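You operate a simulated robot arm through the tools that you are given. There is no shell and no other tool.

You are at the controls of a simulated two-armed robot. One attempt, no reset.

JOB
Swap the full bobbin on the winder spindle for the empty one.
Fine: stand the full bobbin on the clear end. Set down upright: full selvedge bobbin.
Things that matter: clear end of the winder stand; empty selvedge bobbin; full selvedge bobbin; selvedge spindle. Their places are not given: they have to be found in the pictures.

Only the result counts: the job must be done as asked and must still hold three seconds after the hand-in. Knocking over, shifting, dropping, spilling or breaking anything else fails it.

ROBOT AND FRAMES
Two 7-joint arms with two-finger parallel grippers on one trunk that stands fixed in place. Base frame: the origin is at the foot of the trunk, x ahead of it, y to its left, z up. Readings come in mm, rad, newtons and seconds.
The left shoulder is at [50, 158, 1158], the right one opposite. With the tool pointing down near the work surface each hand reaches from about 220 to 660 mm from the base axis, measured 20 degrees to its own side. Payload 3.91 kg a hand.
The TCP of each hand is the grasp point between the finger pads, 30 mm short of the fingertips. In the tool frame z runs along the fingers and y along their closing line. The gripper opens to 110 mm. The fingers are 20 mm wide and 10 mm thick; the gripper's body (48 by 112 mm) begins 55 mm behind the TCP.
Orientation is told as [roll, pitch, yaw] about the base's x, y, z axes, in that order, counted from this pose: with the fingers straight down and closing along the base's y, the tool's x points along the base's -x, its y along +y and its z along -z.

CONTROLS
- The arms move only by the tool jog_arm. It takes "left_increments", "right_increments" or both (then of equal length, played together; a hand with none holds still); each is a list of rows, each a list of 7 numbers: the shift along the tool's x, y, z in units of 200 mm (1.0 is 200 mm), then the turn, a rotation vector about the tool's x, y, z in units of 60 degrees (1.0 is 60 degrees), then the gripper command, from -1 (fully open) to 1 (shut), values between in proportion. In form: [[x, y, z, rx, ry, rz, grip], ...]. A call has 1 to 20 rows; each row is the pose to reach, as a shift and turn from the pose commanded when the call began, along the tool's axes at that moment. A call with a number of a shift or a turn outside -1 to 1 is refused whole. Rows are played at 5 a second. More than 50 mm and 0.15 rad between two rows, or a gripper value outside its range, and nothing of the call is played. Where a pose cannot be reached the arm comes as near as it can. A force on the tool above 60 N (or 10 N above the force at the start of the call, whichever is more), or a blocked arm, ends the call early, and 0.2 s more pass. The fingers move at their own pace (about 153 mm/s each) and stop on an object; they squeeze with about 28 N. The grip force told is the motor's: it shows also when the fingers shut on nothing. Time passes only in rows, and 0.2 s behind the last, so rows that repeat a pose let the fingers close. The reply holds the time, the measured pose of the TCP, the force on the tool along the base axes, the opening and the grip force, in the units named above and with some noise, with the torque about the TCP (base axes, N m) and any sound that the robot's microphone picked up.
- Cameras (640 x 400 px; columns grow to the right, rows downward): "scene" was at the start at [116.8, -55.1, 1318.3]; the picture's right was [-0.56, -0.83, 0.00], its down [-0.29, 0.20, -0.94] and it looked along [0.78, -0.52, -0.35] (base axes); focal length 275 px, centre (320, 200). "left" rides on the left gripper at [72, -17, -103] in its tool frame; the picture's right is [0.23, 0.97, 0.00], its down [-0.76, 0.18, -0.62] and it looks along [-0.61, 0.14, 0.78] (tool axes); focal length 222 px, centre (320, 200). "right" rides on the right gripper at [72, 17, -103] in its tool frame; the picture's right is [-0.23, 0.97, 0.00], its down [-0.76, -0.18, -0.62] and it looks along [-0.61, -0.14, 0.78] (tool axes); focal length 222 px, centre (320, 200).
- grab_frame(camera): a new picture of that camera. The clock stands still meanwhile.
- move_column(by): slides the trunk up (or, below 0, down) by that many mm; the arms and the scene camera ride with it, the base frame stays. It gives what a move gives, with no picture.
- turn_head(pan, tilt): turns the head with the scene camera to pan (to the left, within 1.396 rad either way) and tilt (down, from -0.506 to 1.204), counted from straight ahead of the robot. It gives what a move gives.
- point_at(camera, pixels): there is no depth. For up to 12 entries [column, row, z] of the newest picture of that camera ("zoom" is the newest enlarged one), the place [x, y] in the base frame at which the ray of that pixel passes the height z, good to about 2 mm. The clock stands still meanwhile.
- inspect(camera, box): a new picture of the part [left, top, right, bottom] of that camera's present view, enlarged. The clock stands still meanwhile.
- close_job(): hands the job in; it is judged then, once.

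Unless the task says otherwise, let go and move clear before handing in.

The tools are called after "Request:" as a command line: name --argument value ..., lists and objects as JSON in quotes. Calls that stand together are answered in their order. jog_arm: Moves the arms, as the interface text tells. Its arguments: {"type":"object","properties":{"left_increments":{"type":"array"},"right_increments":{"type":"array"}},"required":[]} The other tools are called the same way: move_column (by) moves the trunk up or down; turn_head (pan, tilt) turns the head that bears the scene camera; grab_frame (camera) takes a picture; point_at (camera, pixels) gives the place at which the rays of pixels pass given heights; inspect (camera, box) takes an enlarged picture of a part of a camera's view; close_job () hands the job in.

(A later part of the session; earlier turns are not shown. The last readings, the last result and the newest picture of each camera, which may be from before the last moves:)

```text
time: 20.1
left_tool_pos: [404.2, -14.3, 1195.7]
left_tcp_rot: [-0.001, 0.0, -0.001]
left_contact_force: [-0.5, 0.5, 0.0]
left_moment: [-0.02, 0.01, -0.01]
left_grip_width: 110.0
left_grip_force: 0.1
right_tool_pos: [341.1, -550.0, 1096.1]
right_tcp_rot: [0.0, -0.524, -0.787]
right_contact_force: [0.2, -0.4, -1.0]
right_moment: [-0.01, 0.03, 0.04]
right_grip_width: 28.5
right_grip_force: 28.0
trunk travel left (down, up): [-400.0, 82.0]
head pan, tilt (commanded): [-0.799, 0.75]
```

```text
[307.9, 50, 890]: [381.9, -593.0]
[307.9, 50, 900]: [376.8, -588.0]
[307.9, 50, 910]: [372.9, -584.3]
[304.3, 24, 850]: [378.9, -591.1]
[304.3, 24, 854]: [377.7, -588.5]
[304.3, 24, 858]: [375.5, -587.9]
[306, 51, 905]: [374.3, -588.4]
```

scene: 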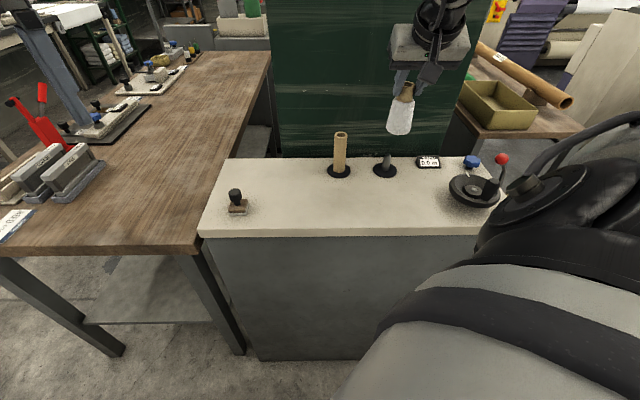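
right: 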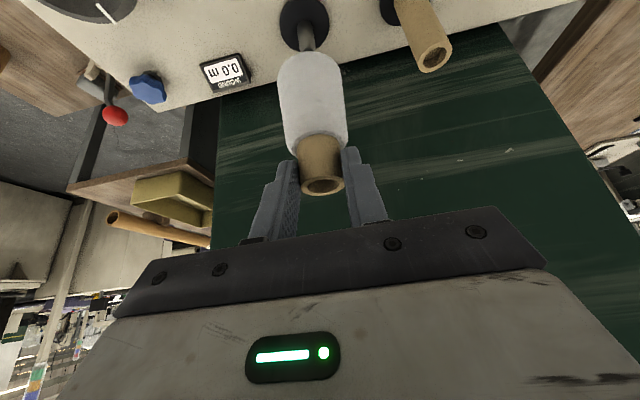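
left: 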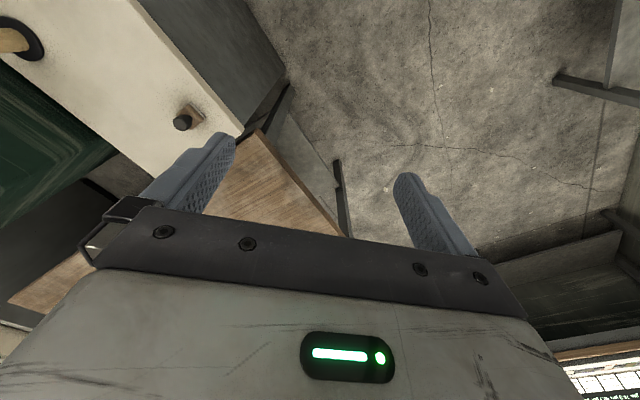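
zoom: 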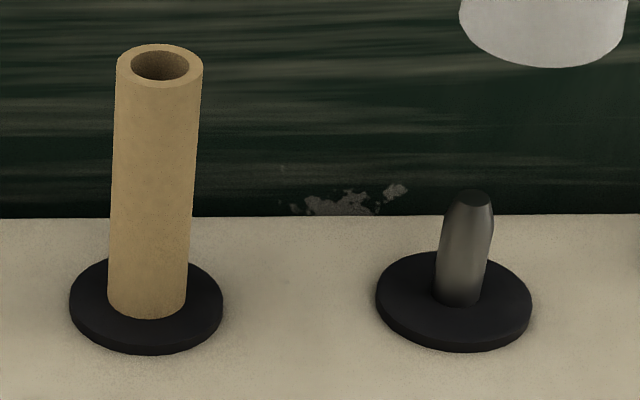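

The spindle tip is at about (375,-587.5,905) and its disc top near z≈859. Now I'll carry the full bobbin along the stand (tool +y) toward the clear end at this height.

Request:
jog_arm --right_increments '[[0, 0.08, 0, 0, 0, 0, 1], [0, 0.18, 0, 0, 0, 0, 1], [0, 0.28, 0, 0, 0, 0, 1], [0, 0.38, 0, 0, 0, 0, 1], [0, 0.48, 0, 0, 0, 0, 1], [0, 0.58, 0, 0, 0, 0, 1], [0, 0.68, 0, 0, 0, 0, 1], [0, 0.78, 0, 0, 0, 0, 1], [0, 0.88, 0, 0, 0, 0, 1], [0, 0.96, 0, 0, 0, 0, 1], [0, 1.0, 0, 0, 0, 0, 1]]'

Request:
jog_arm --right_increments '[[0, 0.08, 0, 0, 0, 0, 1], [0, 0.18, 0, 0, 0, 0, 1], [0, 0.28, 0, 0, 0, 0, 1], [0, 0.36, 0, 0, 0, 0, 1], [0, 0.42, 0, 0, 0, 0, 1], [0, 0.42, 0, 0, 0, 0, 1]]'

Request:
grab_frame --camera "scene"

Request:
grab_frame --camera "right"

```text
time: 22.5
left_tool_pos: [402.1, -14.5, 1196.0]
left_tcp_rot: [0.001, -0.002, -0.001]
left_contact_force: [-0.3, -0.4, -0.7]
left_moment: [0.01, -0.01, 0.04]
left_grip_width: 110.1
left_grip_force: 0.1
right_tool_pos: [481.3, -408.2, 1093.9]
right_tcp_rot: [0.0, -0.522, -0.786]
right_contact_force: [0.8, -0.7, -1.6]
right_moment: [0.03, 0.03, 0.01]
right_grip_width: 28.7
right_grip_force: 28.5
trunk travel left (down, up): [-400.0, 82.0]
head pan, tilt (commanded): [-0.799, 0.75]
```

```text
time: 23.9
left_tool_pos: [402.7, -15.6, 1197.0]
left_tcp_rot: [0.0, -0.001, 0.0]
left_contact_force: [-0.4, 0.6, 0.1]
left_moment: [-0.01, 0.02, -0.01]
left_grip_width: 110.0
left_grip_force: 0.1
right_tool_pos: [541.8, -348.2, 1093.8]
right_tcp_rot: [0.0, -0.523, -0.786]
right_contact_force: [-0.3, 0.3, -1.8]
right_moment: [0.02, -0.02, 0.04]
right_grip_width: 28.4
right_grip_force: 27.7
trunk travel left (down, up): [-400.0, 82.0]
head pan, tilt (commanded): [-0.799, 0.75]
```

```text
taken
```

scene: 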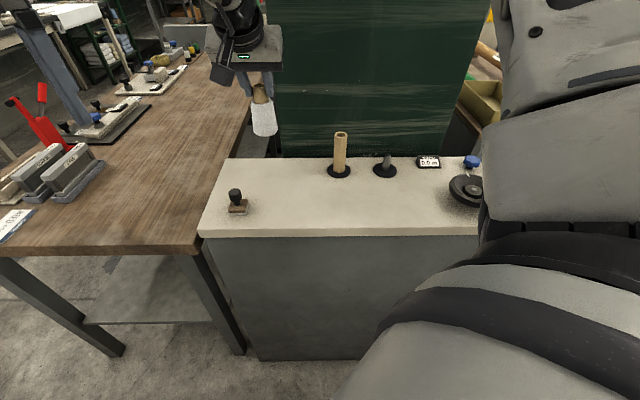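

```text
taken
```

right: 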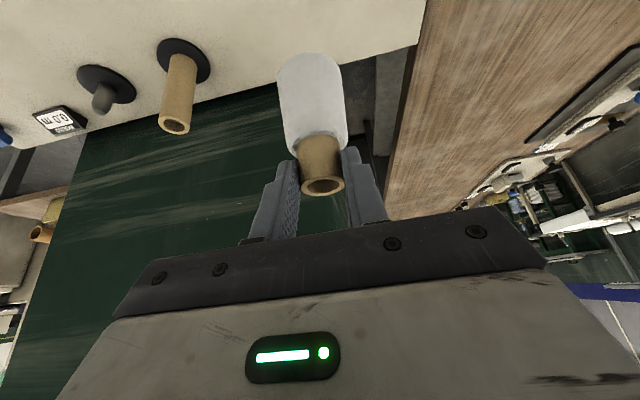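

The bobbin hangs over the clear end with the axis at about (549,-357), well away from the stamp at scene (237,205) and the empty bobbin. I'll lower it 120 mm, then feel for the surface.

Request:
jog_arm --right_increments '[[0.0375, 0, 0.065, 0, 0, 0, 1], [0.075, 0, 0.13, 0, 0, 0, 1], [0.1125, 0, 0.195, 0, 0, 0, 1], [0.15, 0, 0.26, 0, 0, 0, 1], [0.1875, 0, 0.325, 0, 0, 0, 1], [0.225, 0, 0.39, 0, 0, 0, 1], [0.2625, 0, 0.455, 0, 0, 0, 1], [0.3, 0, 0.52, 0, 0, 0, 1], [0.3, 0, 0.52, 0, 0, 0, 1]]'

Request:
inspect --camera "scene" --box '[200, 120, 360, 240]'

```text
time: 25.9
left_tool_pos: [403.5, -13.7, 1196.6]
left_tcp_rot: [0.001, 0.0, -0.001]
left_contact_force: [-0.4, -0.2, -0.2]
left_moment: [0.0, 0.01, 0.0]
left_grip_width: 110.1
left_grip_force: 0.1
right_tool_pos: [541.2, -350.5, 974.0]
right_tcp_rot: [0.001, -0.524, -0.785]
right_contact_force: [-0.3, 0.4, -2.2]
right_moment: [0.05, -0.01, -0.01]
right_grip_width: 28.8
right_grip_force: 28.3
trunk travel left (down, up): [-400.0, 82.0]
head pan, tilt (commanded): [-0.799, 0.75]
```

```text
3.33 times, centred on (280, 180) of scene
```

zoom: 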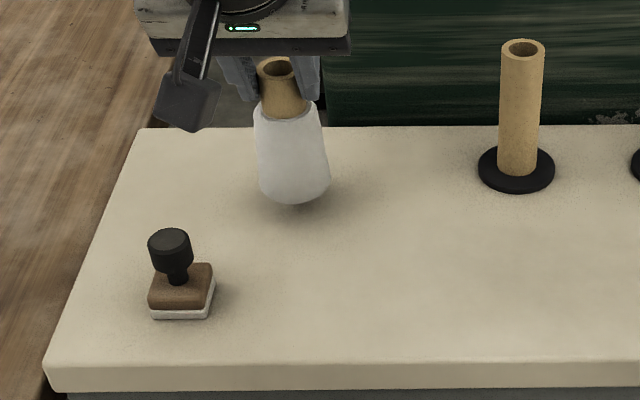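

The bobbin hangs vertically about 20 mm above the surface near zoom (294,200). I'll lower in small steps and watch for contact force.

Request:
jog_arm --right_increments '[[0.0075, 0, 0.013, 0, 0, 0, 1], [0.015, 0, 0.026, 0, 0, 0, 1], [0.0225, 0, 0.039, 0, 0, 0, 1], [0.03, 0, 0.052, 0, 0, 0, 1]]'

Request:
inspect --camera "scene" --box '[240, 130, 320, 200]'

```text
time: 26.9
left_tool_pos: [402.8, -15.1, 1196.5]
left_tcp_rot: [0.001, 0.0, 0.0]
left_contact_force: [-0.2, 0.5, 0.2]
left_moment: [-0.01, 0.04, 0.01]
left_grip_width: 109.8
left_grip_force: 0.1
right_tool_pos: [540.2, -348.1, 962.7]
right_tcp_rot: [0.002, -0.524, -0.787]
right_contact_force: [-0.6, -0.3, -1.1]
right_moment: [0.05, 0.02, 0.0]
right_grip_width: 28.8
right_grip_force: 28.5
trunk travel left (down, up): [-400.0, 82.0]
head pan, tilt (commanded): [-0.799, 0.75]
```

```text
5.71 times, centred on (280, 165) of scene
```

zoom: 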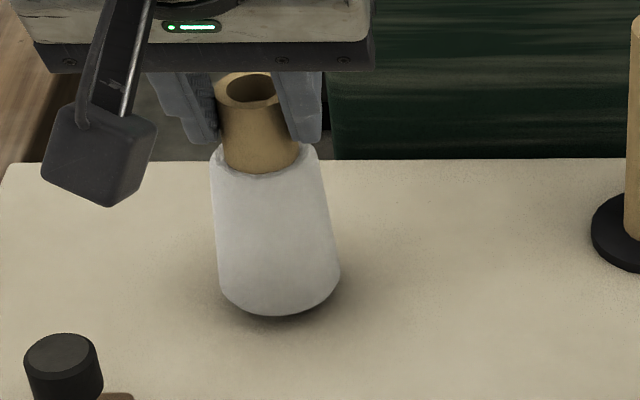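

There's no contact yet at TCP z≈962.7. I'll continue down in 2 mm steps, reading the force each time.

Request:
jog_arm --right_increments '[[0.005, 0, 0.00866, 0, 0, 0, 1], [0.01, 0, 0.01732, 0, 0, 0, 1]]'

Request:
jog_arm --right_increments '[[0.005, 0, 0.00866, 0, 0, 0, 1]]'

Request:
jog_arm --right_increments '[[0.004, 0, 0.0069, 0, 0, 0, 1]]'

```text
time: 27.5
left_tool_pos: [402.6, -14.9, 1196.2]
left_tcp_rot: [-0.001, -0.001, 0.002]
left_contact_force: [0.5, 1.3, -0.4]
left_moment: [-0.02, -0.02, -0.01]
left_grip_width: 110.1
left_grip_force: 0.0
right_tool_pos: [539.4, -348.6, 958.1]
right_tcp_rot: [0.002, -0.525, -0.786]
right_contact_force: [-0.8, -0.4, 1.2]
right_moment: [-0.01, 0.14, 0.02]
right_grip_width: 28.8
right_grip_force: 27.9
trunk travel left (down, up): [-400.0, 82.0]
head pan, tilt (commanded): [-0.799, 0.75]
```

```text
time: 27.9
left_tool_pos: [402.3, -14.3, 1196.8]
left_tcp_rot: [-0.001, -0.003, 0.0]
left_contact_force: [-0.1, 0.6, 0.6]
left_moment: [0.02, 0.02, -0.01]
left_grip_width: 109.8
left_grip_force: 0.1
right_tool_pos: [541.3, -347.7, 959.2]
right_tcp_rot: [0.001, -0.529, -0.786]
right_contact_force: [-2.8, 0.0, 9.6]
right_moment: [-0.02, 0.44, -0.05]
right_grip_width: 28.9
right_grip_force: 27.8
trunk travel left (down, up): [-400.0, 82.0]
head pan, tilt (commanded): [-0.799, 0.75]
```

```text
time: 28.3
left_tool_pos: [399.8, -14.0, 1197.9]
left_tcp_rot: [-0.002, -0.003, -0.001]
left_contact_force: [-0.3, 0.5, -0.2]
left_moment: [0.01, 0.02, -0.04]
left_grip_width: 110.0
left_grip_force: 0.0
right_tool_pos: [540.6, -347.9, 958.4]
right_tcp_rot: [0.004, -0.53, -0.788]
right_contact_force: [-4.0, -1.0, 18.7]
right_moment: [-0.14, 0.56, -0.06]
right_grip_width: 28.8
right_grip_force: 27.2
trunk travel left (down, up): [-400.0, 82.0]
head pan, tilt (commanded): [-0.799, 0.75]
```

Contact was found at TCP z≈958.5, with the force rising to 18.7 N. I'll back off about 3.2 mm to unload, check the force, then release gradually.

Request:
jog_arm --right_increments '[[-0.004, 0, -0.0069, 0, 0, 0, 1], [-0.008, 0, -0.0139, 0, 0, 0, 1], [-0.008, 0, -0.0139, 0, 0, 0, 1]]'

Request:
inspect --camera "scene" --box '[240, 130, 320, 200]'

Request:
grab_frame --camera "right"

```text
time: 29.1
left_tool_pos: [403.0, -13.8, 1195.4]
left_tcp_rot: [0.0, 0.0, 0.0]
left_contact_force: [0.5, -0.5, 0.4]
left_moment: [0.02, 0.04, 0.0]
left_grip_width: 109.9
left_grip_force: 0.1
right_tool_pos: [540.9, -347.7, 958.4]
right_tcp_rot: [0.0, -0.526, -0.786]
right_contact_force: [3.8, -3.0, 9.3]
right_moment: [-0.51, -0.51, 0.07]
right_grip_width: 28.8
right_grip_force: 27.9
trunk travel left (down, up): [-400.0, 82.0]
head pan, tilt (commanded): [-0.799, 0.75]
```

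```text
5.71 times, centred on (280, 165) of scene
```

zoom: 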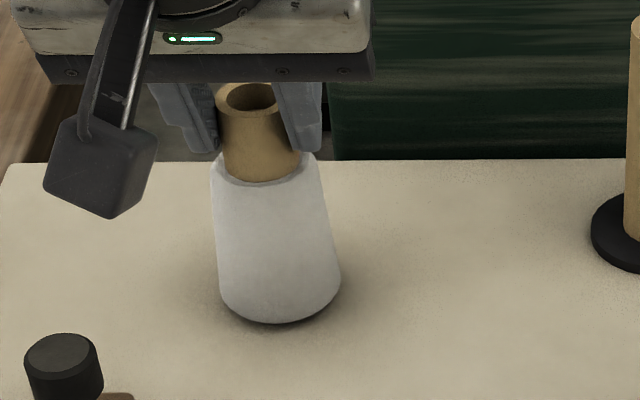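

```text
taken
```

right: 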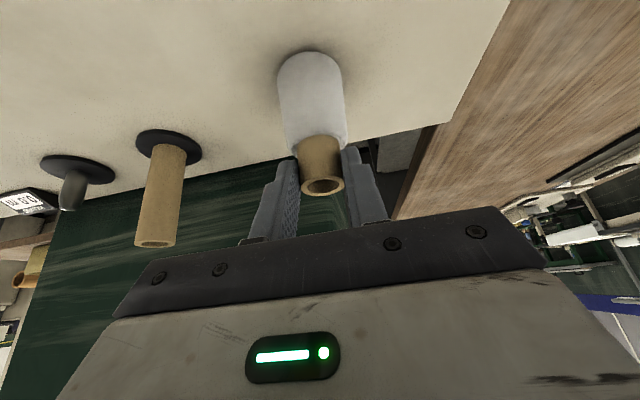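

About 9 N of upward force and some moment about the closing axis remain. I'll ease up another millimetre or so before releasing.

Request:
jog_arm --right_increments '[[-0.003, 0, -0.0052, 0, 0, 0, 1], [-0.003, 0, -0.0052, 0, 0, 0, 1]]'

Request:
jog_arm --right_increments '[[-0.002, 0, -0.0035, 0, 0, 0, 1], [-0.002, 0, -0.0035, 0, 0, 0, 1]]'

```text
time: 29.7
left_tool_pos: [402.1, -14.7, 1196.2]
left_tcp_rot: [0.001, 0.0, 0.001]
left_contact_force: [0.1, 0.3, -0.3]
left_moment: [0.0, -0.03, 0.02]
left_grip_width: 109.9
left_grip_force: 0.1
right_tool_pos: [541.0, -347.9, 957.6]
right_tcp_rot: [-0.001, -0.523, -0.786]
right_contact_force: [2.4, -1.2, 3.8]
right_moment: [-0.16, -0.32, 0.02]
right_grip_width: 28.9
right_grip_force: 27.9
trunk travel left (down, up): [-400.0, 82.0]
head pan, tilt (commanded): [-0.799, 0.75]
```

```text
time: 30.3
left_tool_pos: [403.2, -15.4, 1196.5]
left_tcp_rot: [0.0, 0.0, 0.0]
left_contact_force: [-1.6, -0.7, -0.2]
left_moment: [0.0, 0.01, 0.02]
left_grip_width: 109.9
left_grip_force: 0.0
right_tool_pos: [539.5, -348.4, 959.0]
right_tcp_rot: [-0.001, -0.523, -0.784]
right_contact_force: [0.8, 0.6, -0.9]
right_moment: [0.03, 0.0, 0.0]
right_grip_width: 28.7
right_grip_force: 27.7
trunk travel left (down, up): [-400.0, 82.0]
head pan, tilt (commanded): [-0.799, 0.75]
```

The bobbin is unloaded and just at the surface (-0.9 N, zero moment). I'll lower a final 0.5 mm and open the fingers gradually.

Request:
jog_arm --right_increments '[[0.00125, 0, 0.0022, 0, 0, 0, 1], [0.00125, 0, 0.0022, 0, 0, 0, 0.45], [0.00125, 0, 0.0022, 0, 0, 0, 0.42], [0.00125, 0, 0.0022, 0, 0, 0, 0.36], [0.00125, 0, 0.0022, 0, 0, 0, 0.25], [0.00125, 0, 0.0022, 0, 0, 0, 0.1], [0.00125, 0, 0.0022, 0, 0, 0, -0.1]]'

Request:
inspect --camera "scene" --box '[240, 130, 320, 200]'

Request:
grab_frame --camera "right"

```text
time: 31.9
left_tool_pos: [402.8, -14.9, 1194.8]
left_tcp_rot: [0.0, -0.001, 0.001]
left_contact_force: [-1.1, 0.0, 0.3]
left_moment: [0.0, 0.0, 0.0]
left_grip_width: 109.9
left_grip_force: 0.1
right_tool_pos: [541.3, -348.6, 958.8]
right_tcp_rot: [0.001, -0.523, -0.786]
right_contact_force: [-1.0, 0.0, 0.0]
right_moment: [0.01, 0.03, 0.02]
right_grip_width: 60.6
right_grip_force: 0.0
trunk travel left (down, up): [-400.0, 82.0]
head pan, tilt (commanded): [-0.799, 0.75]
```

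```text
5.71 times, centred on (280, 165) of scene
```

zoom: 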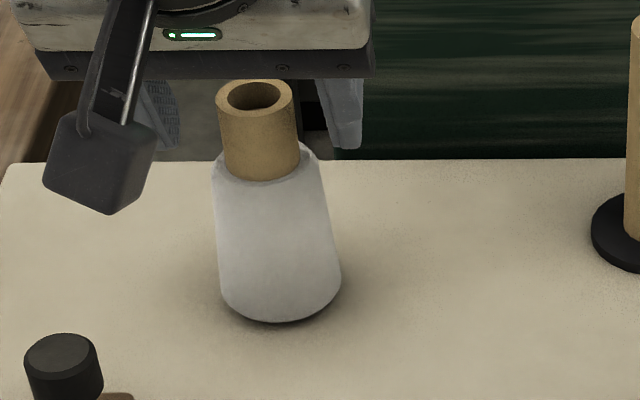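

```text
taken
```

right: 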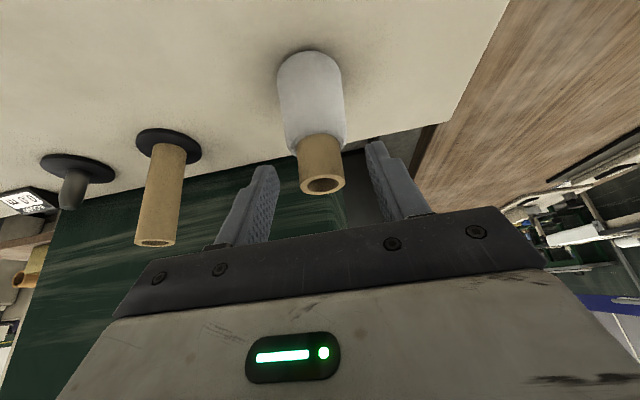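

The full bobbin stands upright on its own at the clear end, with the fingers open beside it. I'll raise the hand straight up 100 mm, clear of the bobbin.

Request:
jog_arm --right_increments '[[-0.0125, 0, -0.0217, 0, 0, 0, -0.3], [-0.05, 0, -0.0866, 0, 0, 0, -0.3], [-0.1, 0, -0.1732, 0, 0, 0, -0.3], [-0.15, 0, -0.26, 0, 0, 0, -0.3], [-0.2, 0, -0.3464, 0, 0, 0, -0.3], [-0.25, 0, -0.433, 0, 0, 0, -0.3]]'

Request:
jog_arm --right_increments '[[-0.02, -0.08, 0.0115, 0, 0, 0, -0.5], [-0.044, -0.17, 0.025, 0, 0, 0, -0.5], [-0.07, -0.27, 0.04, 0, 0, 0, -0.5], [-0.096, -0.37, 0.0555, 0, 0, 0, -0.5], [-0.122, -0.47, 0.0705, 0, 0, 0, -0.5], [-0.148, -0.57, 0.0855, 0, 0, 0, -0.5], [-0.174, -0.67, 0.1005, 0, 0, 0, -0.5], [-0.2, -0.77, 0.1155, 0, 0, 0, -0.5], [-0.219, -0.843, 0.1265, 0, 0, 0, -0.5], [-0.219, -0.843, 0.1265, 0, 0, 0, -0.5]]'

Request:
grab_frame --camera "scene"

Request:
grab_frame --camera "right"

```text
time: 33.3
left_tool_pos: [402.5, -15.2, 1196.3]
left_tcp_rot: [0.0, 0.001, -0.001]
left_contact_force: [0.4, 0.0, -0.3]
left_moment: [0.0, 0.0, 0.02]
left_grip_width: 110.0
left_grip_force: 0.1
right_tool_pos: [539.7, -349.3, 1059.6]
right_tcp_rot: [-0.001, -0.522, -0.784]
right_contact_force: [0.3, -0.7, 0.9]
right_moment: [-0.03, 0.04, 0.0]
right_grip_width: 71.5
right_grip_force: 0.0
trunk travel left (down, up): [-400.0, 82.0]
head pan, tilt (commanded): [-0.799, 0.75]
```

```text
time: 35.5
left_tool_pos: [403.6, -14.9, 1196.6]
left_tcp_rot: [0.001, 0.0, 0.001]
left_contact_force: [-0.3, -0.1, -0.3]
left_moment: [0.02, 0.01, 0.0]
left_grip_width: 110.1
left_grip_force: 0.0
right_tool_pos: [456.7, -504.8, 1061.2]
right_tcp_rot: [-0.001, -0.524, -0.786]
right_contact_force: [0.1, 0.5, -0.1]
right_moment: [0.02, 0.01, 0.0]
right_grip_width: 82.3
right_grip_force: 0.0
trunk travel left (down, up): [-400.0, 82.0]
head pan, tilt (commanded): [-0.799, 0.75]
```

```text
taken
```

scene: 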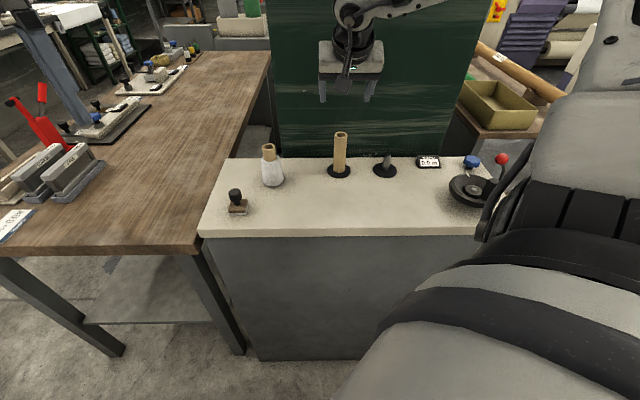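

```text
taken
```

right: 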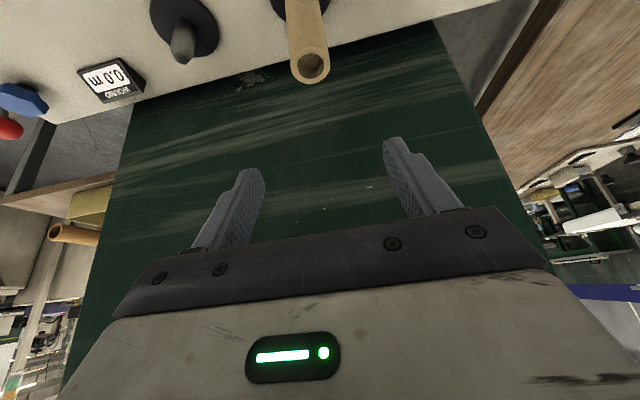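

The full bobbin stands at scene (271,168), and the hand now hovers over the empty one, whose tube top is at right (309,65). I'll check coordinates for this top and the spindle tip.

Request:
point_at --camera "right" --pixels '[[309.5, 66, 958], [309.5, 66, 955], [309.5, 66, 961], [186, 55, 905], [182, 26, 858]]'

Request:
inspect --camera "right" --box '[140, 0, 340, 110]'

```text
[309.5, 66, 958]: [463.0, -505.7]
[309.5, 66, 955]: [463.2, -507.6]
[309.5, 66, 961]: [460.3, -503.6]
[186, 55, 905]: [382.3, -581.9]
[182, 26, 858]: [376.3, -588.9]
```

```text
3.20 times, centred on (240, 55) of right
```

zoom: 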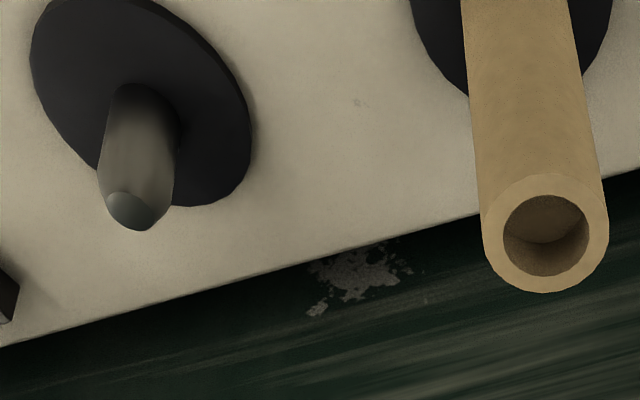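

The enlarged view gives better centres: empty top at (310.5,73) and spindle tip at (180.6,65.6). I'll recompute from these.

Request:
point_at --camera "right" --pixels '[[310.5, 73, 958], [310.5, 73, 954], [310.5, 73, 962], [180.6, 65.6, 905], [180.6, 65.6, 900], [180.6, 65.6, 910]]'

Request:
inspect --camera "scene" --box '[320, 125, 410, 185]'

```text
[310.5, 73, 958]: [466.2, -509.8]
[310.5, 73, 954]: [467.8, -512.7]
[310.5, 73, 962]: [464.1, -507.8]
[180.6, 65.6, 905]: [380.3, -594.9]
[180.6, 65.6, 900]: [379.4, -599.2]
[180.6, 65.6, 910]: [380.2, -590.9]
```

```text
6.67 times, centred on (365, 155) of scene
```

zoom: 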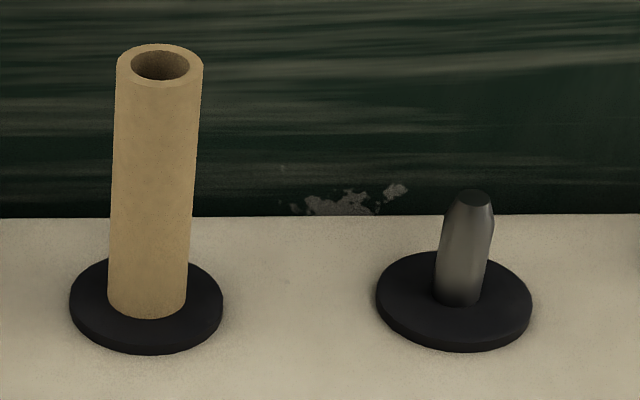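

Allowing for the zoom's row offset, the empty tube's axis is about (462,-506.5), some 2.5 mm along tool +y from my TCP. I'll shift and descend to just above the grip height with fingers open.

Request:
jog_arm --right_increments '[[0, 0.0125, 0, 0, 0, 0, -0.5], [0.05, 0.0125, 0.0866, 0, 0, 0, -0.5], [0.1, 0.0125, 0.1732, 0, 0, 0, -0.5], [0.15, 0.0125, 0.26, 0, 0, 0, -0.5], [0.2, 0.0125, 0.3464, 0, 0, 0, -0.5], [0.25, 0.0125, 0.433, 0, 0, 0, -0.5], [0.305, 0.0125, 0.528, 0, 0, 0, -0.5], [0.305, 0.0125, 0.528, 0, 0, 0, -0.5]]'

Request:
grab_frame --camera "right"

Request:
inspect --camera "scene" --box '[290, 90, 410, 190]'

```text
time: 37.3
left_tool_pos: [403.3, -14.8, 1196.6]
left_tcp_rot: [0.001, -0.002, -0.002]
left_contact_force: [0.0, 0.0, 0.1]
left_moment: [0.01, 0.02, 0.01]
left_grip_width: 110.2
left_grip_force: 0.0
right_tool_pos: [458.9, -503.1, 937.4]
right_tcp_rot: [0.003, -0.523, -0.785]
right_contact_force: [0.5, -0.1, -1.1]
right_moment: [0.07, -0.03, -0.02]
right_grip_width: 82.4
right_grip_force: 0.1
trunk travel left (down, up): [-400.0, 82.0]
head pan, tilt (commanded): [-0.799, 0.75]
```

```text
taken
```

right: 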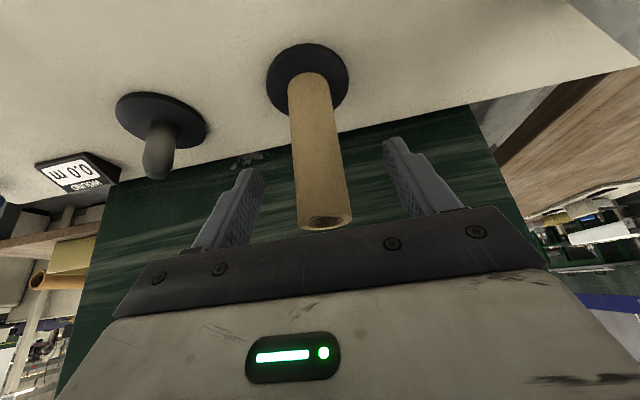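

```text
4.00 times, centred on (350, 140) of scene
```

zoom: 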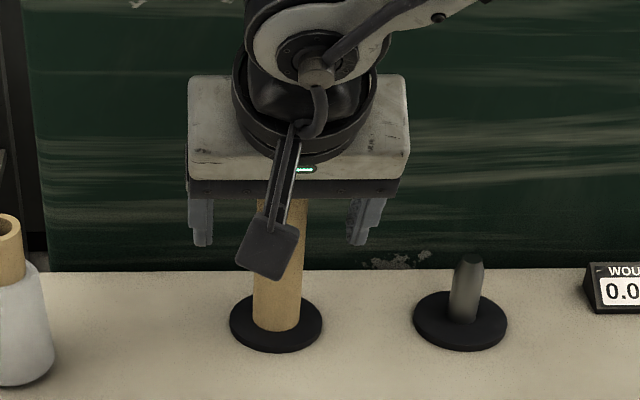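

The tube sits between the fingers, at about column 322 against a TCP column of 320. I'll close on it and read the side force.

Request:
jog_arm --right_increments '[[0, 0, 0, 0, 0, 0, 0], [0, 0, 0, 0, 0, 0, 0.35], [0, 0, 0, 0, 0, 0, 1], [0, 0, 0, 0, 0, 0, 1], [0, 0, 0, 0, 0, 0, 1]]'

Request:
grab_frame --camera "right"

```text
time: 38.5
left_tool_pos: [403.9, -14.0, 1197.4]
left_tcp_rot: [0.002, 0.001, 0.001]
left_contact_force: [-0.4, -0.5, -0.7]
left_moment: [0.01, 0.02, 0.0]
left_grip_width: 109.9
left_grip_force: 0.1
right_tool_pos: [459.3, -503.6, 937.6]
right_tcp_rot: [-0.001, -0.524, -0.786]
right_contact_force: [-0.3, 1.3, -0.7]
right_moment: [0.01, -0.04, 0.03]
right_grip_width: 29.6
right_grip_force: 27.6
trunk travel left (down, up): [-400.0, 82.0]
head pan, tilt (commanded): [-0.799, 0.75]
```

```text
taken
```

right: 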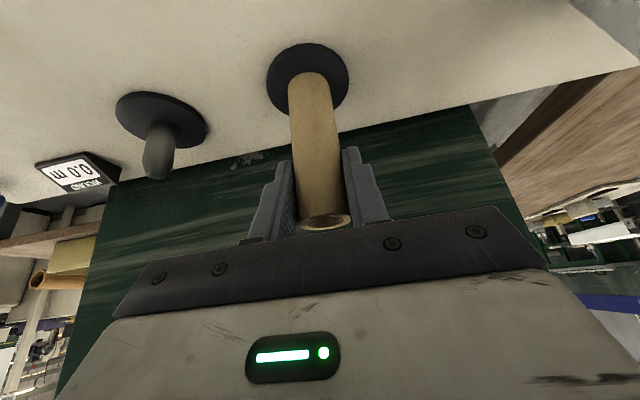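

The grip is at 29.6 mm with almost no side force. I'll lift slowly and check.

Request:
jog_arm --right_increments '[[-0.004, 0, -0.0069, 0, 0, 0, 1], [-0.008, 0, -0.0139, 0, 0, 0, 1], [-0.0125, 0, -0.0217, 0, 0, 0, 1], [-0.02, 0, -0.0346, 0, 0, 0, 1], [-0.0275, 0, -0.0476, 0, 0, 0, 1], [-0.035, 0, -0.0606, 0, 0, 0, 1]]'

Request:
inspect --camera "scene" --box '[290, 90, 410, 190]'

```text
time: 39.9
left_tool_pos: [402.9, -14.8, 1196.3]
left_tcp_rot: [0.0, 0.001, 0.001]
left_contact_force: [-0.1, 0.2, 0.1]
left_moment: [-0.02, 0.0, 0.01]
left_grip_width: 109.8
left_grip_force: 0.0
right_tool_pos: [458.8, -502.5, 951.7]
right_tcp_rot: [0.001, -0.524, -0.785]
right_contact_force: [0.4, 0.1, 0.4]
right_moment: [0.03, 0.03, -0.03]
right_grip_width: 29.8
right_grip_force: 27.7
trunk travel left (down, up): [-400.0, 82.0]
head pan, tilt (commanded): [-0.799, 0.75]
```

```text
4.00 times, centred on (350, 140) of scene
```

zoom: 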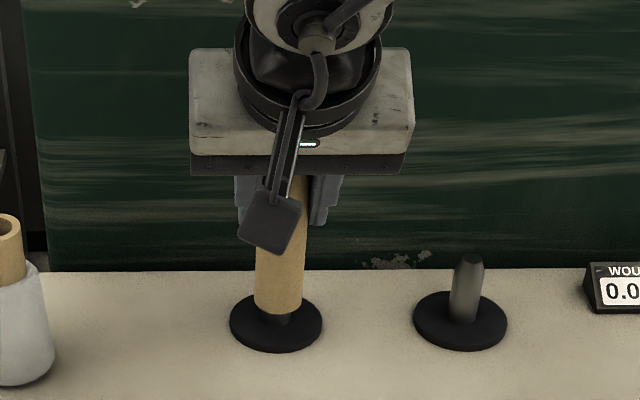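

The empty tube is rising off a dark peg with negligible force. I'll continue up about 80 mm at 5 mm per row.

Request:
jog_arm --right_increments '[[-0.0125, 0, -0.0217, 0, 0, 0, 1], [-0.025, 0, -0.0433, 0, 0, 0, 1], [-0.0375, 0, -0.065, 0, 0, 0, 1], [-0.05, 0, -0.0866, 0, 0, 0, 1], [-0.0625, 0, -0.1083, 0, 0, 0, 1], [-0.075, 0, -0.13, 0, 0, 0, 1], [-0.0875, 0, -0.1516, 0, 0, 0, 1], [-0.1, 0, -0.1732, 0, 0, 0, 1], [-0.1125, 0, -0.195, 0, 0, 0, 1], [-0.125, 0, -0.2165, 0, 0, 0, 1], [-0.1375, 0, -0.238, 0, 0, 0, 1], [-0.15, 0, -0.26, 0, 0, 0, 1], [-0.175, 0, -0.303, 0, 0, 0, 1], [-0.2, 0, -0.3464, 0, 0, 0, 1], [-0.2, 0, -0.3464, 0, 0, 0, 1]]'

Request:
grab_frame --camera "right"

Request:
inspect --camera "scene" --box '[290, 70, 420, 190]'

```text
time: 43.1
left_tool_pos: [403.9, -14.7, 1197.2]
left_tcp_rot: [0.0, 0.001, 0.0]
left_contact_force: [0.4, -0.7, 0.5]
left_moment: [-0.02, 0.03, 0.0]
left_grip_width: 109.9
left_grip_force: 0.1
right_tool_pos: [459.2, -502.3, 1032.8]
right_tcp_rot: [0.0, -0.524, -0.785]
right_contact_force: [0.9, 0.1, -0.5]
right_moment: [0.03, 0.01, -0.01]
right_grip_width: 29.7
right_grip_force: 27.8
trunk travel left (down, up): [-400.0, 82.0]
head pan, tilt (commanded): [-0.799, 0.75]
```

```text
taken
```

right: 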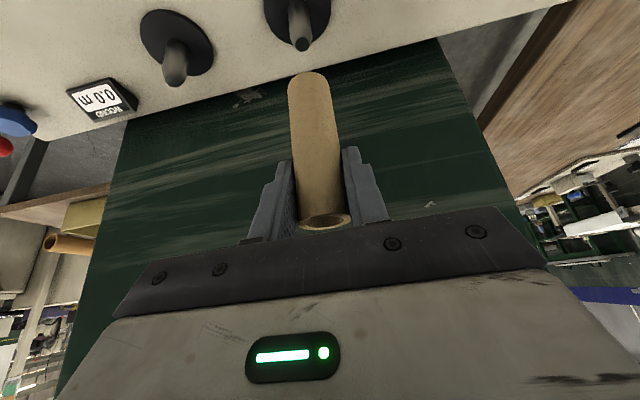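

```text
3.33 times, centred on (355, 130) of scene
```

zoom: 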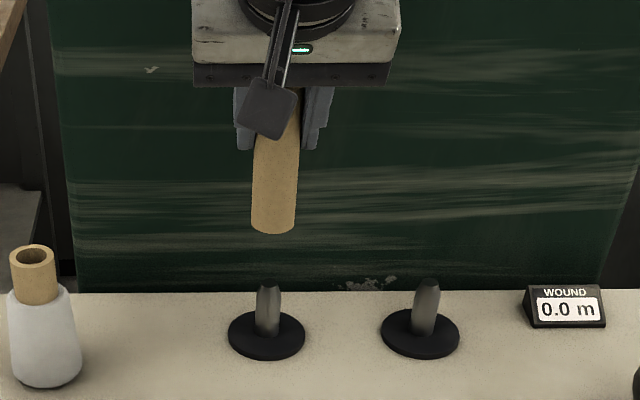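

Both pegs are visible now and look alike; the right one is where the full bobbin was, so that's the spindle. I'll zoom in to measure the exact offset between the two pegs.

Request:
inspect --camera "scene" --box '[325, 140, 405, 190]'

Request:
inspect --camera "right" --box '[130, 0, 340, 130]'

```text
8.00 times, centred on (365, 165) of scene
```

zoom: 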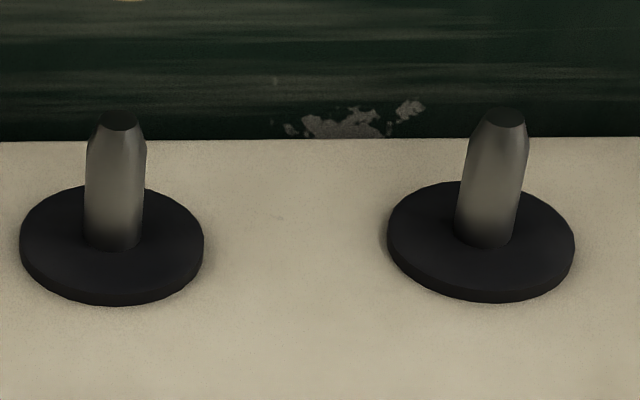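

```text
3.05 times, centred on (235, 65) of right
```

zoom: 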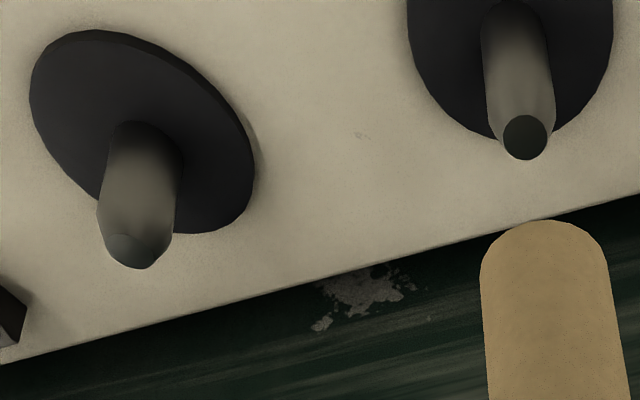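

I'll compute both tips and disc centres at matching heights in both cameras.

Request:
point_at --camera "zoom" --pixels '[[525, 137, 905], [124, 251, 905], [525, 137, 900], [124, 251, 900], [525, 137, 910], [124, 251, 910]]'

Request:
point_at --camera "scene" --pixels '[[339.75, 155.0, 905], [388.0, 154.5, 905], [339.75, 155.0, 900], [388.0, 154.5, 900], [339.75, 155.0, 910], [388.0, 154.5, 910], [339.0, 169.75, 858], [385.06, 169.4, 858], [339.0, 169.75, 856], [385.06, 169.4, 856]]'

```text
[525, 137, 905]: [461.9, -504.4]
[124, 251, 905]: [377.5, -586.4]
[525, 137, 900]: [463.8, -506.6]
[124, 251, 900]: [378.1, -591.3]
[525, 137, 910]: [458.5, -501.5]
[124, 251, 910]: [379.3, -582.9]
```

```text
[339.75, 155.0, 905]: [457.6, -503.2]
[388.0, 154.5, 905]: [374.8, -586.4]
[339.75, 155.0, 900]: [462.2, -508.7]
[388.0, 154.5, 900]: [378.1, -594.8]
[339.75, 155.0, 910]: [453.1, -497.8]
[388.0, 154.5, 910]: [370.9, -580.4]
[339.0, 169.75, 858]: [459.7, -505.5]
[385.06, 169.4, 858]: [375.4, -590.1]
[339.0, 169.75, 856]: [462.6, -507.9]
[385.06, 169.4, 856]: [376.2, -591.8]
```

All estimates agree that the spindle lies about 119.5 mm from the peg, along tool -y with no depth offset. I'll shift the empty tube over the spindle at this height (tube bottom ≈953, spindle tip 905).

Request:
jog_arm --right_increments '[[0, -0.08, 0, 0, 0, 0, 1], [0, -0.18, 0, 0, 0, 0, 1], [0, -0.28, 0, 0, 0, 0, 1], [0, -0.38, 0, 0, 0, 0, 1], [0, -0.48, 0, 0, 0, 0, 1], [0, -0.56, 0, 0, 0, 0, 1], [0, -0.5975, 0, 0, 0, 0, 1], [0, -0.5975, 0, 0, 0, 0, 1], [0, -0.5975, 0, 0, 0, 0, 1]]'

Request:
grab_frame --camera "right"

Request:
inspect --camera "scene" --box '[330, 90, 450, 190]'

```text
time: 45.1
left_tool_pos: [402.7, -14.3, 1196.3]
left_tcp_rot: [0.0, 0.001, 0.001]
left_contact_force: [0.0, -1.0, 0.6]
left_moment: [-0.01, 0.01, -0.02]
left_grip_width: 110.3
left_grip_force: 0.2
right_tool_pos: [375.1, -585.7, 1032.0]
right_tcp_rot: [-0.002, -0.523, -0.785]
right_contact_force: [0.4, 0.5, -1.2]
right_moment: [0.02, 0.01, -0.01]
right_grip_width: 29.4
right_grip_force: 27.5
trunk travel left (down, up): [-400.0, 82.0]
head pan, tilt (commanded): [-0.799, 0.75]
```

```text
taken
```

right: 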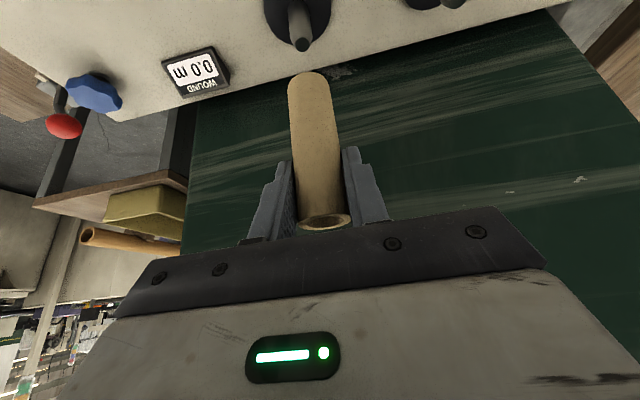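

```text
4.00 times, centred on (390, 140) of scene
```

zoom: 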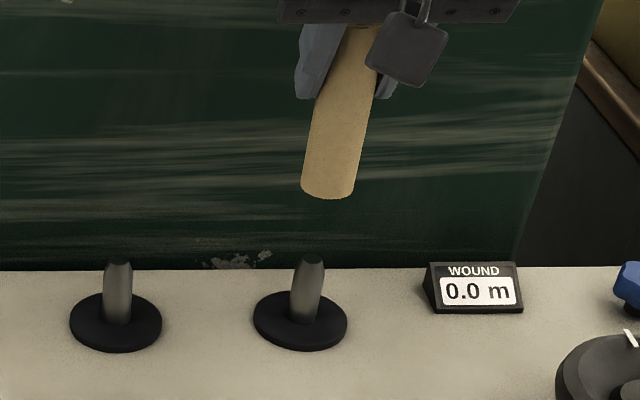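

In the hand view, the spindle tip now sits near (303,43), just where the peg tip was (302.2,44.3) before the move. I'll zoom to compare exactly.

Request:
inspect --camera "right" --box '[250, 0, 360, 70]'

Request:
inspect --camera "right" --box '[130, 0, 340, 130]'

```text
5.71 times, centred on (305, 35) of right
```

zoom: 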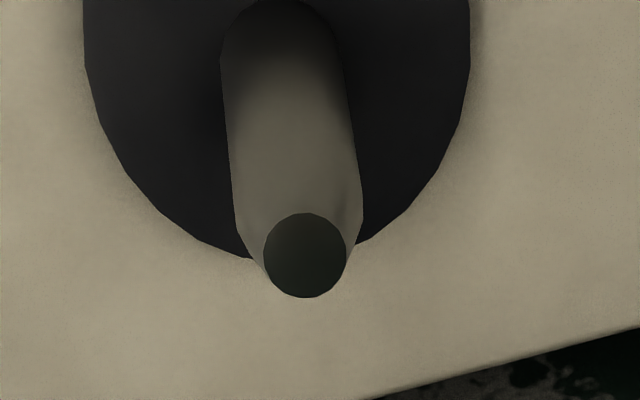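

```text
3.05 times, centred on (235, 65) of right
```

zoom: 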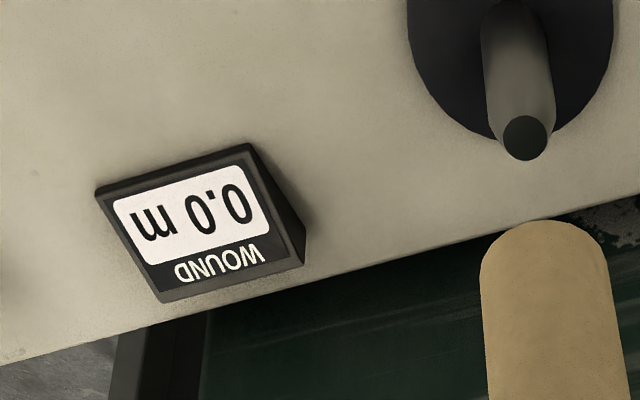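

The spindle's tip shows at zoom (525,138), the same as the peg's (525,137), so the alignment is within about half a millimetre. I'll lower 35 mm to just above the tip, then go slowly.

Request:
jog_arm --right_increments '[[0.0125, 0, 0.0217, 0, 0, 0, 1], [0.03, 0, 0.052, 0, 0, 0, 1], [0.05, 0, 0.0866, 0, 0, 0, 1], [0.07, 0, 0.1212, 0, 0, 0, 1], [0.0875, 0, 0.1516, 0, 0, 0, 1], [0.0875, 0, 0.1516, 0, 0, 0, 1]]'

Request:
inspect --camera "scene" --box '[345, 110, 425, 185]'

Request:
inspect --camera "right" --box '[250, 0, 380, 110]'

```text
time: 46.5
left_tool_pos: [402.4, -15.9, 1197.3]
left_tcp_rot: [0.0, 0.0, 0.0]
left_contact_force: [-0.4, -0.1, -0.3]
left_moment: [0.0, 0.05, -0.03]
left_grip_width: 110.0
left_grip_force: 0.0
right_tool_pos: [375.0, -587.3, 995.3]
right_tcp_rot: [0.002, -0.523, -0.784]
right_contact_force: [-0.5, 0.1, -0.1]
right_moment: [0.01, -0.01, -0.05]
right_grip_width: 29.5
right_grip_force: 27.9
trunk travel left (down, up): [-400.0, 82.0]
head pan, tilt (commanded): [-0.799, 0.75]
```

```text
5.33 times, centred on (385, 148) of scene
```

zoom: 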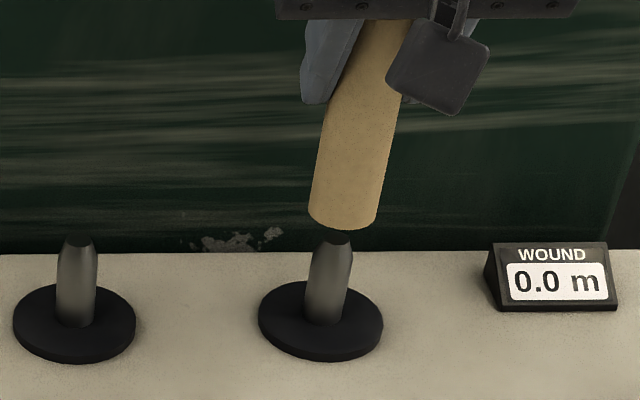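

```text
3.64 times, centred on (315, 55) of right
```

zoom: 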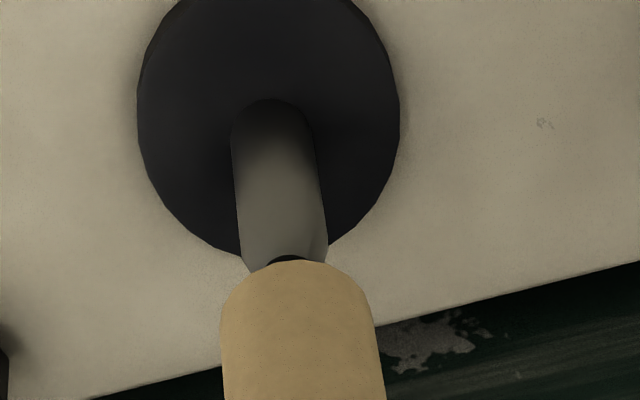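

The tube's bottom is right above the tip, lined up in both views. I'll go down 14 mm in about 2 mm steps and check the force.

Request:
jog_arm --right_increments '[[0.005, 0, 0.00866, 0, 0, 0, 1], [0.01, 0, 0.01732, 0, 0, 0, 1], [0.015, 0, 0.026, 0, 0, 0, 1], [0.02, 0, 0.0346, 0, 0, 0, 1], [0.025, 0, 0.0433, 0, 0, 0, 1], [0.03, 0, 0.052, 0, 0, 0, 1], [0.035, 0, 0.0606, 0, 0, 0, 1]]'

Request:
inspect --camera "scene" --box '[345, 110, 425, 185]'

Request:
inspect --camera "right" --box '[250, 0, 380, 110]'

```text
time: 48.1
left_tool_pos: [403.2, -13.4, 1196.3]
left_tcp_rot: [0.0, -0.001, -0.001]
left_contact_force: [-0.3, 0.5, 0.5]
left_moment: [-0.01, 0.0, 0.0]
left_grip_width: 109.8
left_grip_force: 0.2
right_tool_pos: [376.5, -588.0, 983.0]
right_tcp_rot: [-0.001, -0.524, -0.785]
right_contact_force: [0.0, 0.7, 0.1]
right_moment: [0.01, 0.0, 0.0]
right_grip_width: 29.4
right_grip_force: 27.7
trunk travel left (down, up): [-400.0, 82.0]
head pan, tilt (commanded): [-0.799, 0.75]
```

```text
5.33 times, centred on (385, 148) of scene
```

zoom: 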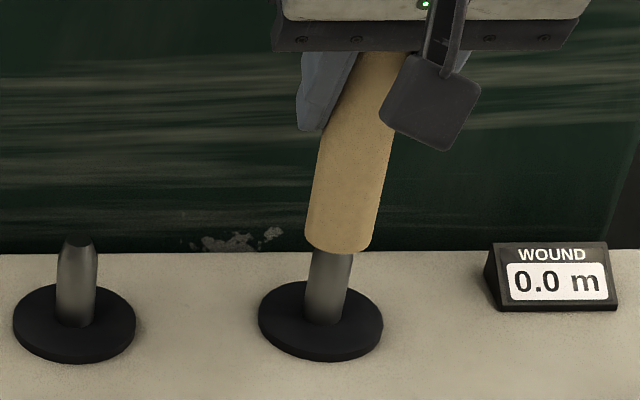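

```text
3.64 times, centred on (315, 55) of right
```

zoom: 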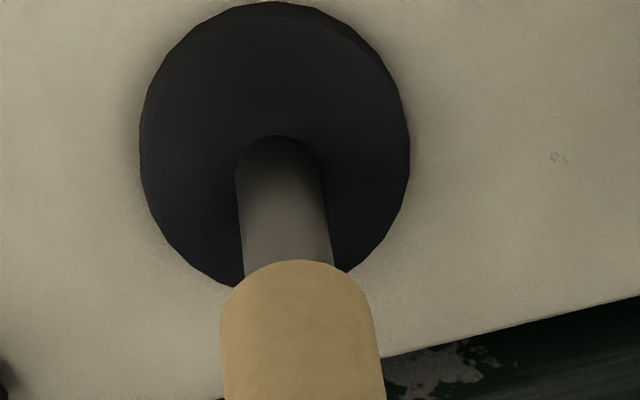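

The tip has entered or is just entering the tube, with no force. I'll continue down 16 mm in 2 mm rows.

Request:
jog_arm --right_increments '[[0.005, 0, 0.00866, 0, 0, 0, 1], [0.01, 0, 0.01732, 0, 0, 0, 1], [0.015, 0, 0.026, 0, 0, 0, 1], [0.02, 0, 0.0346, 0, 0, 0, 1]]'

Request:
jog_arm --right_increments '[[0.005, 0, 0.00866, 0, 0, 0, 1], [0.01, 0, 0.01732, 0, 0, 0, 1], [0.015, 0, 0.026, 0, 0, 0, 1], [0.02, 0, 0.0346, 0, 0, 0, 1]]'

Request:
inspect --camera "scene" --box '[345, 110, 425, 185]'

```text
time: 49.1
left_tool_pos: [402.1, -15.0, 1197.0]
left_tcp_rot: [0.0, 0.0, 0.0]
left_contact_force: [-0.2, 0.3, 0.2]
left_moment: [0.0, 0.0, 0.0]
left_grip_width: 110.0
left_grip_force: 0.0
right_tool_pos: [374.0, -586.7, 975.0]
right_tcp_rot: [-0.001, -0.523, -0.785]
right_contact_force: [0.4, -1.0, -0.5]
right_moment: [0.01, -0.01, -0.02]
right_grip_width: 29.6
right_grip_force: 27.7
trunk travel left (down, up): [-400.0, 82.0]
head pan, tilt (commanded): [-0.799, 0.75]
```

```text
time: 50.1
left_tool_pos: [404.0, -13.4, 1196.7]
left_tcp_rot: [-0.001, -0.001, 0.0]
left_contact_force: [-0.2, 0.1, -0.6]
left_moment: [-0.01, 0.03, 0.02]
left_grip_width: 110.1
left_grip_force: 0.0
right_tool_pos: [375.6, -587.8, 967.6]
right_tcp_rot: [0.0, -0.523, -0.784]
right_contact_force: [-0.2, 0.7, -0.1]
right_moment: [-0.02, 0.02, 0.02]
right_grip_width: 29.8
right_grip_force: 27.9
trunk travel left (down, up): [-400.0, 82.0]
head pan, tilt (commanded): [-0.799, 0.75]
```

```text
5.33 times, centred on (385, 148) of scene
```

zoom: 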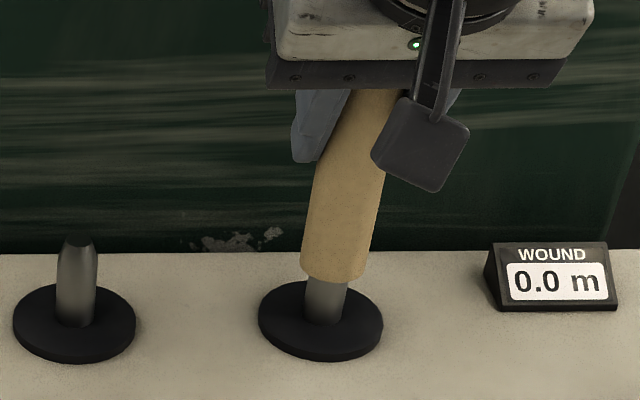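

The tube is sliding down the spindle freely, with TCP at 967.6 and the seat expected near 938. I'll lower another 22 mm, then feel for the seat.

Request:
jog_arm --right_increments '[[0.006, 0, 0.0104, 0, 0, 0, 1], [0.013, 0, 0.0225, 0, 0, 0, 1], [0.02, 0, 0.0346, 0, 0, 0, 1], [0.027, 0, 0.0468, 0, 0, 0, 1], [0.034, 0, 0.0589, 0, 0, 0, 1], [0.041, 0, 0.071, 0, 0, 0, 1], [0.048, 0, 0.0831, 0, 0, 0, 1], [0.055, 0, 0.0953, 0, 0, 0, 1]]'

Request:
jog_arm --right_increments '[[0.005, 0, 0.00866, 0, 0, 0, 1], [0.01, 0, 0.01732, 0, 0, 0, 1]]'

Request:
inspect --camera "scene" --box '[345, 110, 425, 185]'

```text
time: 51.9
left_tool_pos: [404.4, -15.0, 1196.1]
left_tcp_rot: [0.0, 0.0, -0.001]
left_contact_force: [-0.2, -0.7, -0.5]
left_moment: [0.0, 0.03, 0.01]
left_grip_width: 109.9
left_grip_force: 0.1
right_tool_pos: [375.0, -587.6, 944.0]
right_tcp_rot: [-0.001, -0.523, -0.787]
right_contact_force: [0.6, 0.0, -0.8]
right_moment: [0.01, -0.02, 0.02]
right_grip_width: 29.3
right_grip_force: 28.0
trunk travel left (down, up): [-400.0, 82.0]
head pan, tilt (commanded): [-0.799, 0.75]
```

```text
time: 52.5
left_tool_pos: [402.7, -14.6, 1196.7]
left_tcp_rot: [0.0, 0.001, 0.0]
left_contact_force: [-0.2, -0.3, 0.0]
left_moment: [0.02, 0.01, 0.01]
left_grip_width: 109.8
left_grip_force: 0.0
right_tool_pos: [374.2, -587.0, 941.0]
right_tcp_rot: [0.0, -0.523, -0.787]
right_contact_force: [0.2, -0.3, 0.4]
right_moment: [0.01, 0.01, 0.0]
right_grip_width: 29.6
right_grip_force: 28.0
trunk travel left (down, up): [-400.0, 82.0]
head pan, tilt (commanded): [-0.799, 0.75]
```

```text
5.33 times, centred on (385, 148) of scene
```

zoom: 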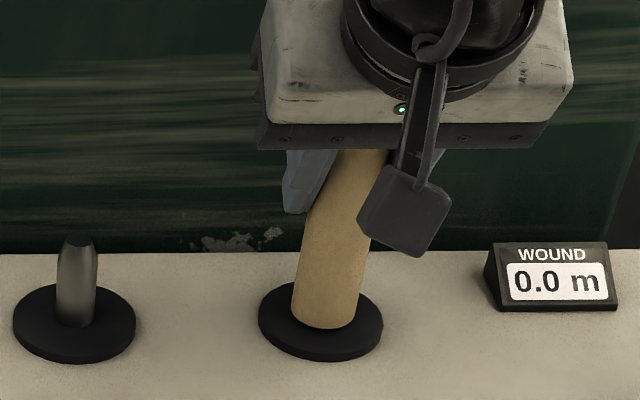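

The tube is almost down to the disc and still free of force at z≈941. I'll step down by 1–1.5 mm until seat contact shows.

Request:
jog_arm --right_increments '[[0.00375, 0, 0.0065, 0, 0, 0, 1]]'

Request:
jog_arm --right_increments '[[0.00375, 0, 0.0065, 0, 0, 0, 1]]'

Request:
jog_arm --right_increments '[[0.0025, 0, 0.0043, 0, 0, 0, 1]]'

```text
time: 52.9
left_tool_pos: [403.2, -14.8, 1196.6]
left_tcp_rot: [0.0, 0.001, -0.001]
left_contact_force: [-1.0, 0.5, 0.3]
left_moment: [0.03, -0.01, -0.02]
left_grip_width: 110.0
left_grip_force: 0.1
right_tool_pos: [374.5, -588.6, 938.8]
right_tcp_rot: [0.002, -0.523, -0.785]
right_contact_force: [0.4, 0.3, 0.2]
right_moment: [-0.01, -0.02, 0.02]
right_grip_width: 29.7
right_grip_force: 28.2
trunk travel left (down, up): [-400.0, 82.0]
head pan, tilt (commanded): [-0.799, 0.75]
```

```text
time: 53.3
left_tool_pos: [403.4, -14.4, 1196.6]
left_tcp_rot: [0.0, 0.0, 0.001]
left_contact_force: [0.7, 0.1, 0.0]
left_moment: [-0.01, -0.02, 0.02]
left_grip_width: 109.8
left_grip_force: 0.2
right_tool_pos: [376.3, -586.6, 939.5]
right_tcp_rot: [0.0, -0.525, -0.784]
right_contact_force: [-0.7, 0.4, 3.7]
right_moment: [0.16, 0.26, -0.04]
right_grip_width: 29.7
right_grip_force: 28.0
trunk travel left (down, up): [-400.0, 82.0]
head pan, tilt (commanded): [-0.799, 0.75]
```

```text
time: 53.7
left_tool_pos: [403.0, -14.8, 1197.4]
left_tcp_rot: [-0.002, 0.0, -0.002]
left_contact_force: [0.3, -0.4, 0.2]
left_moment: [-0.03, 0.01, -0.01]
left_grip_width: 110.0
left_grip_force: 0.1
right_tool_pos: [374.6, -586.3, 937.6]
right_tcp_rot: [0.0, -0.527, -0.784]
right_contact_force: [-0.5, -2.4, 9.0]
right_moment: [0.22, 0.25, -0.02]
right_grip_width: 29.4
right_grip_force: 28.0
trunk travel left (down, up): [-400.0, 82.0]
head pan, tilt (commanded): [-0.799, 0.75]
```

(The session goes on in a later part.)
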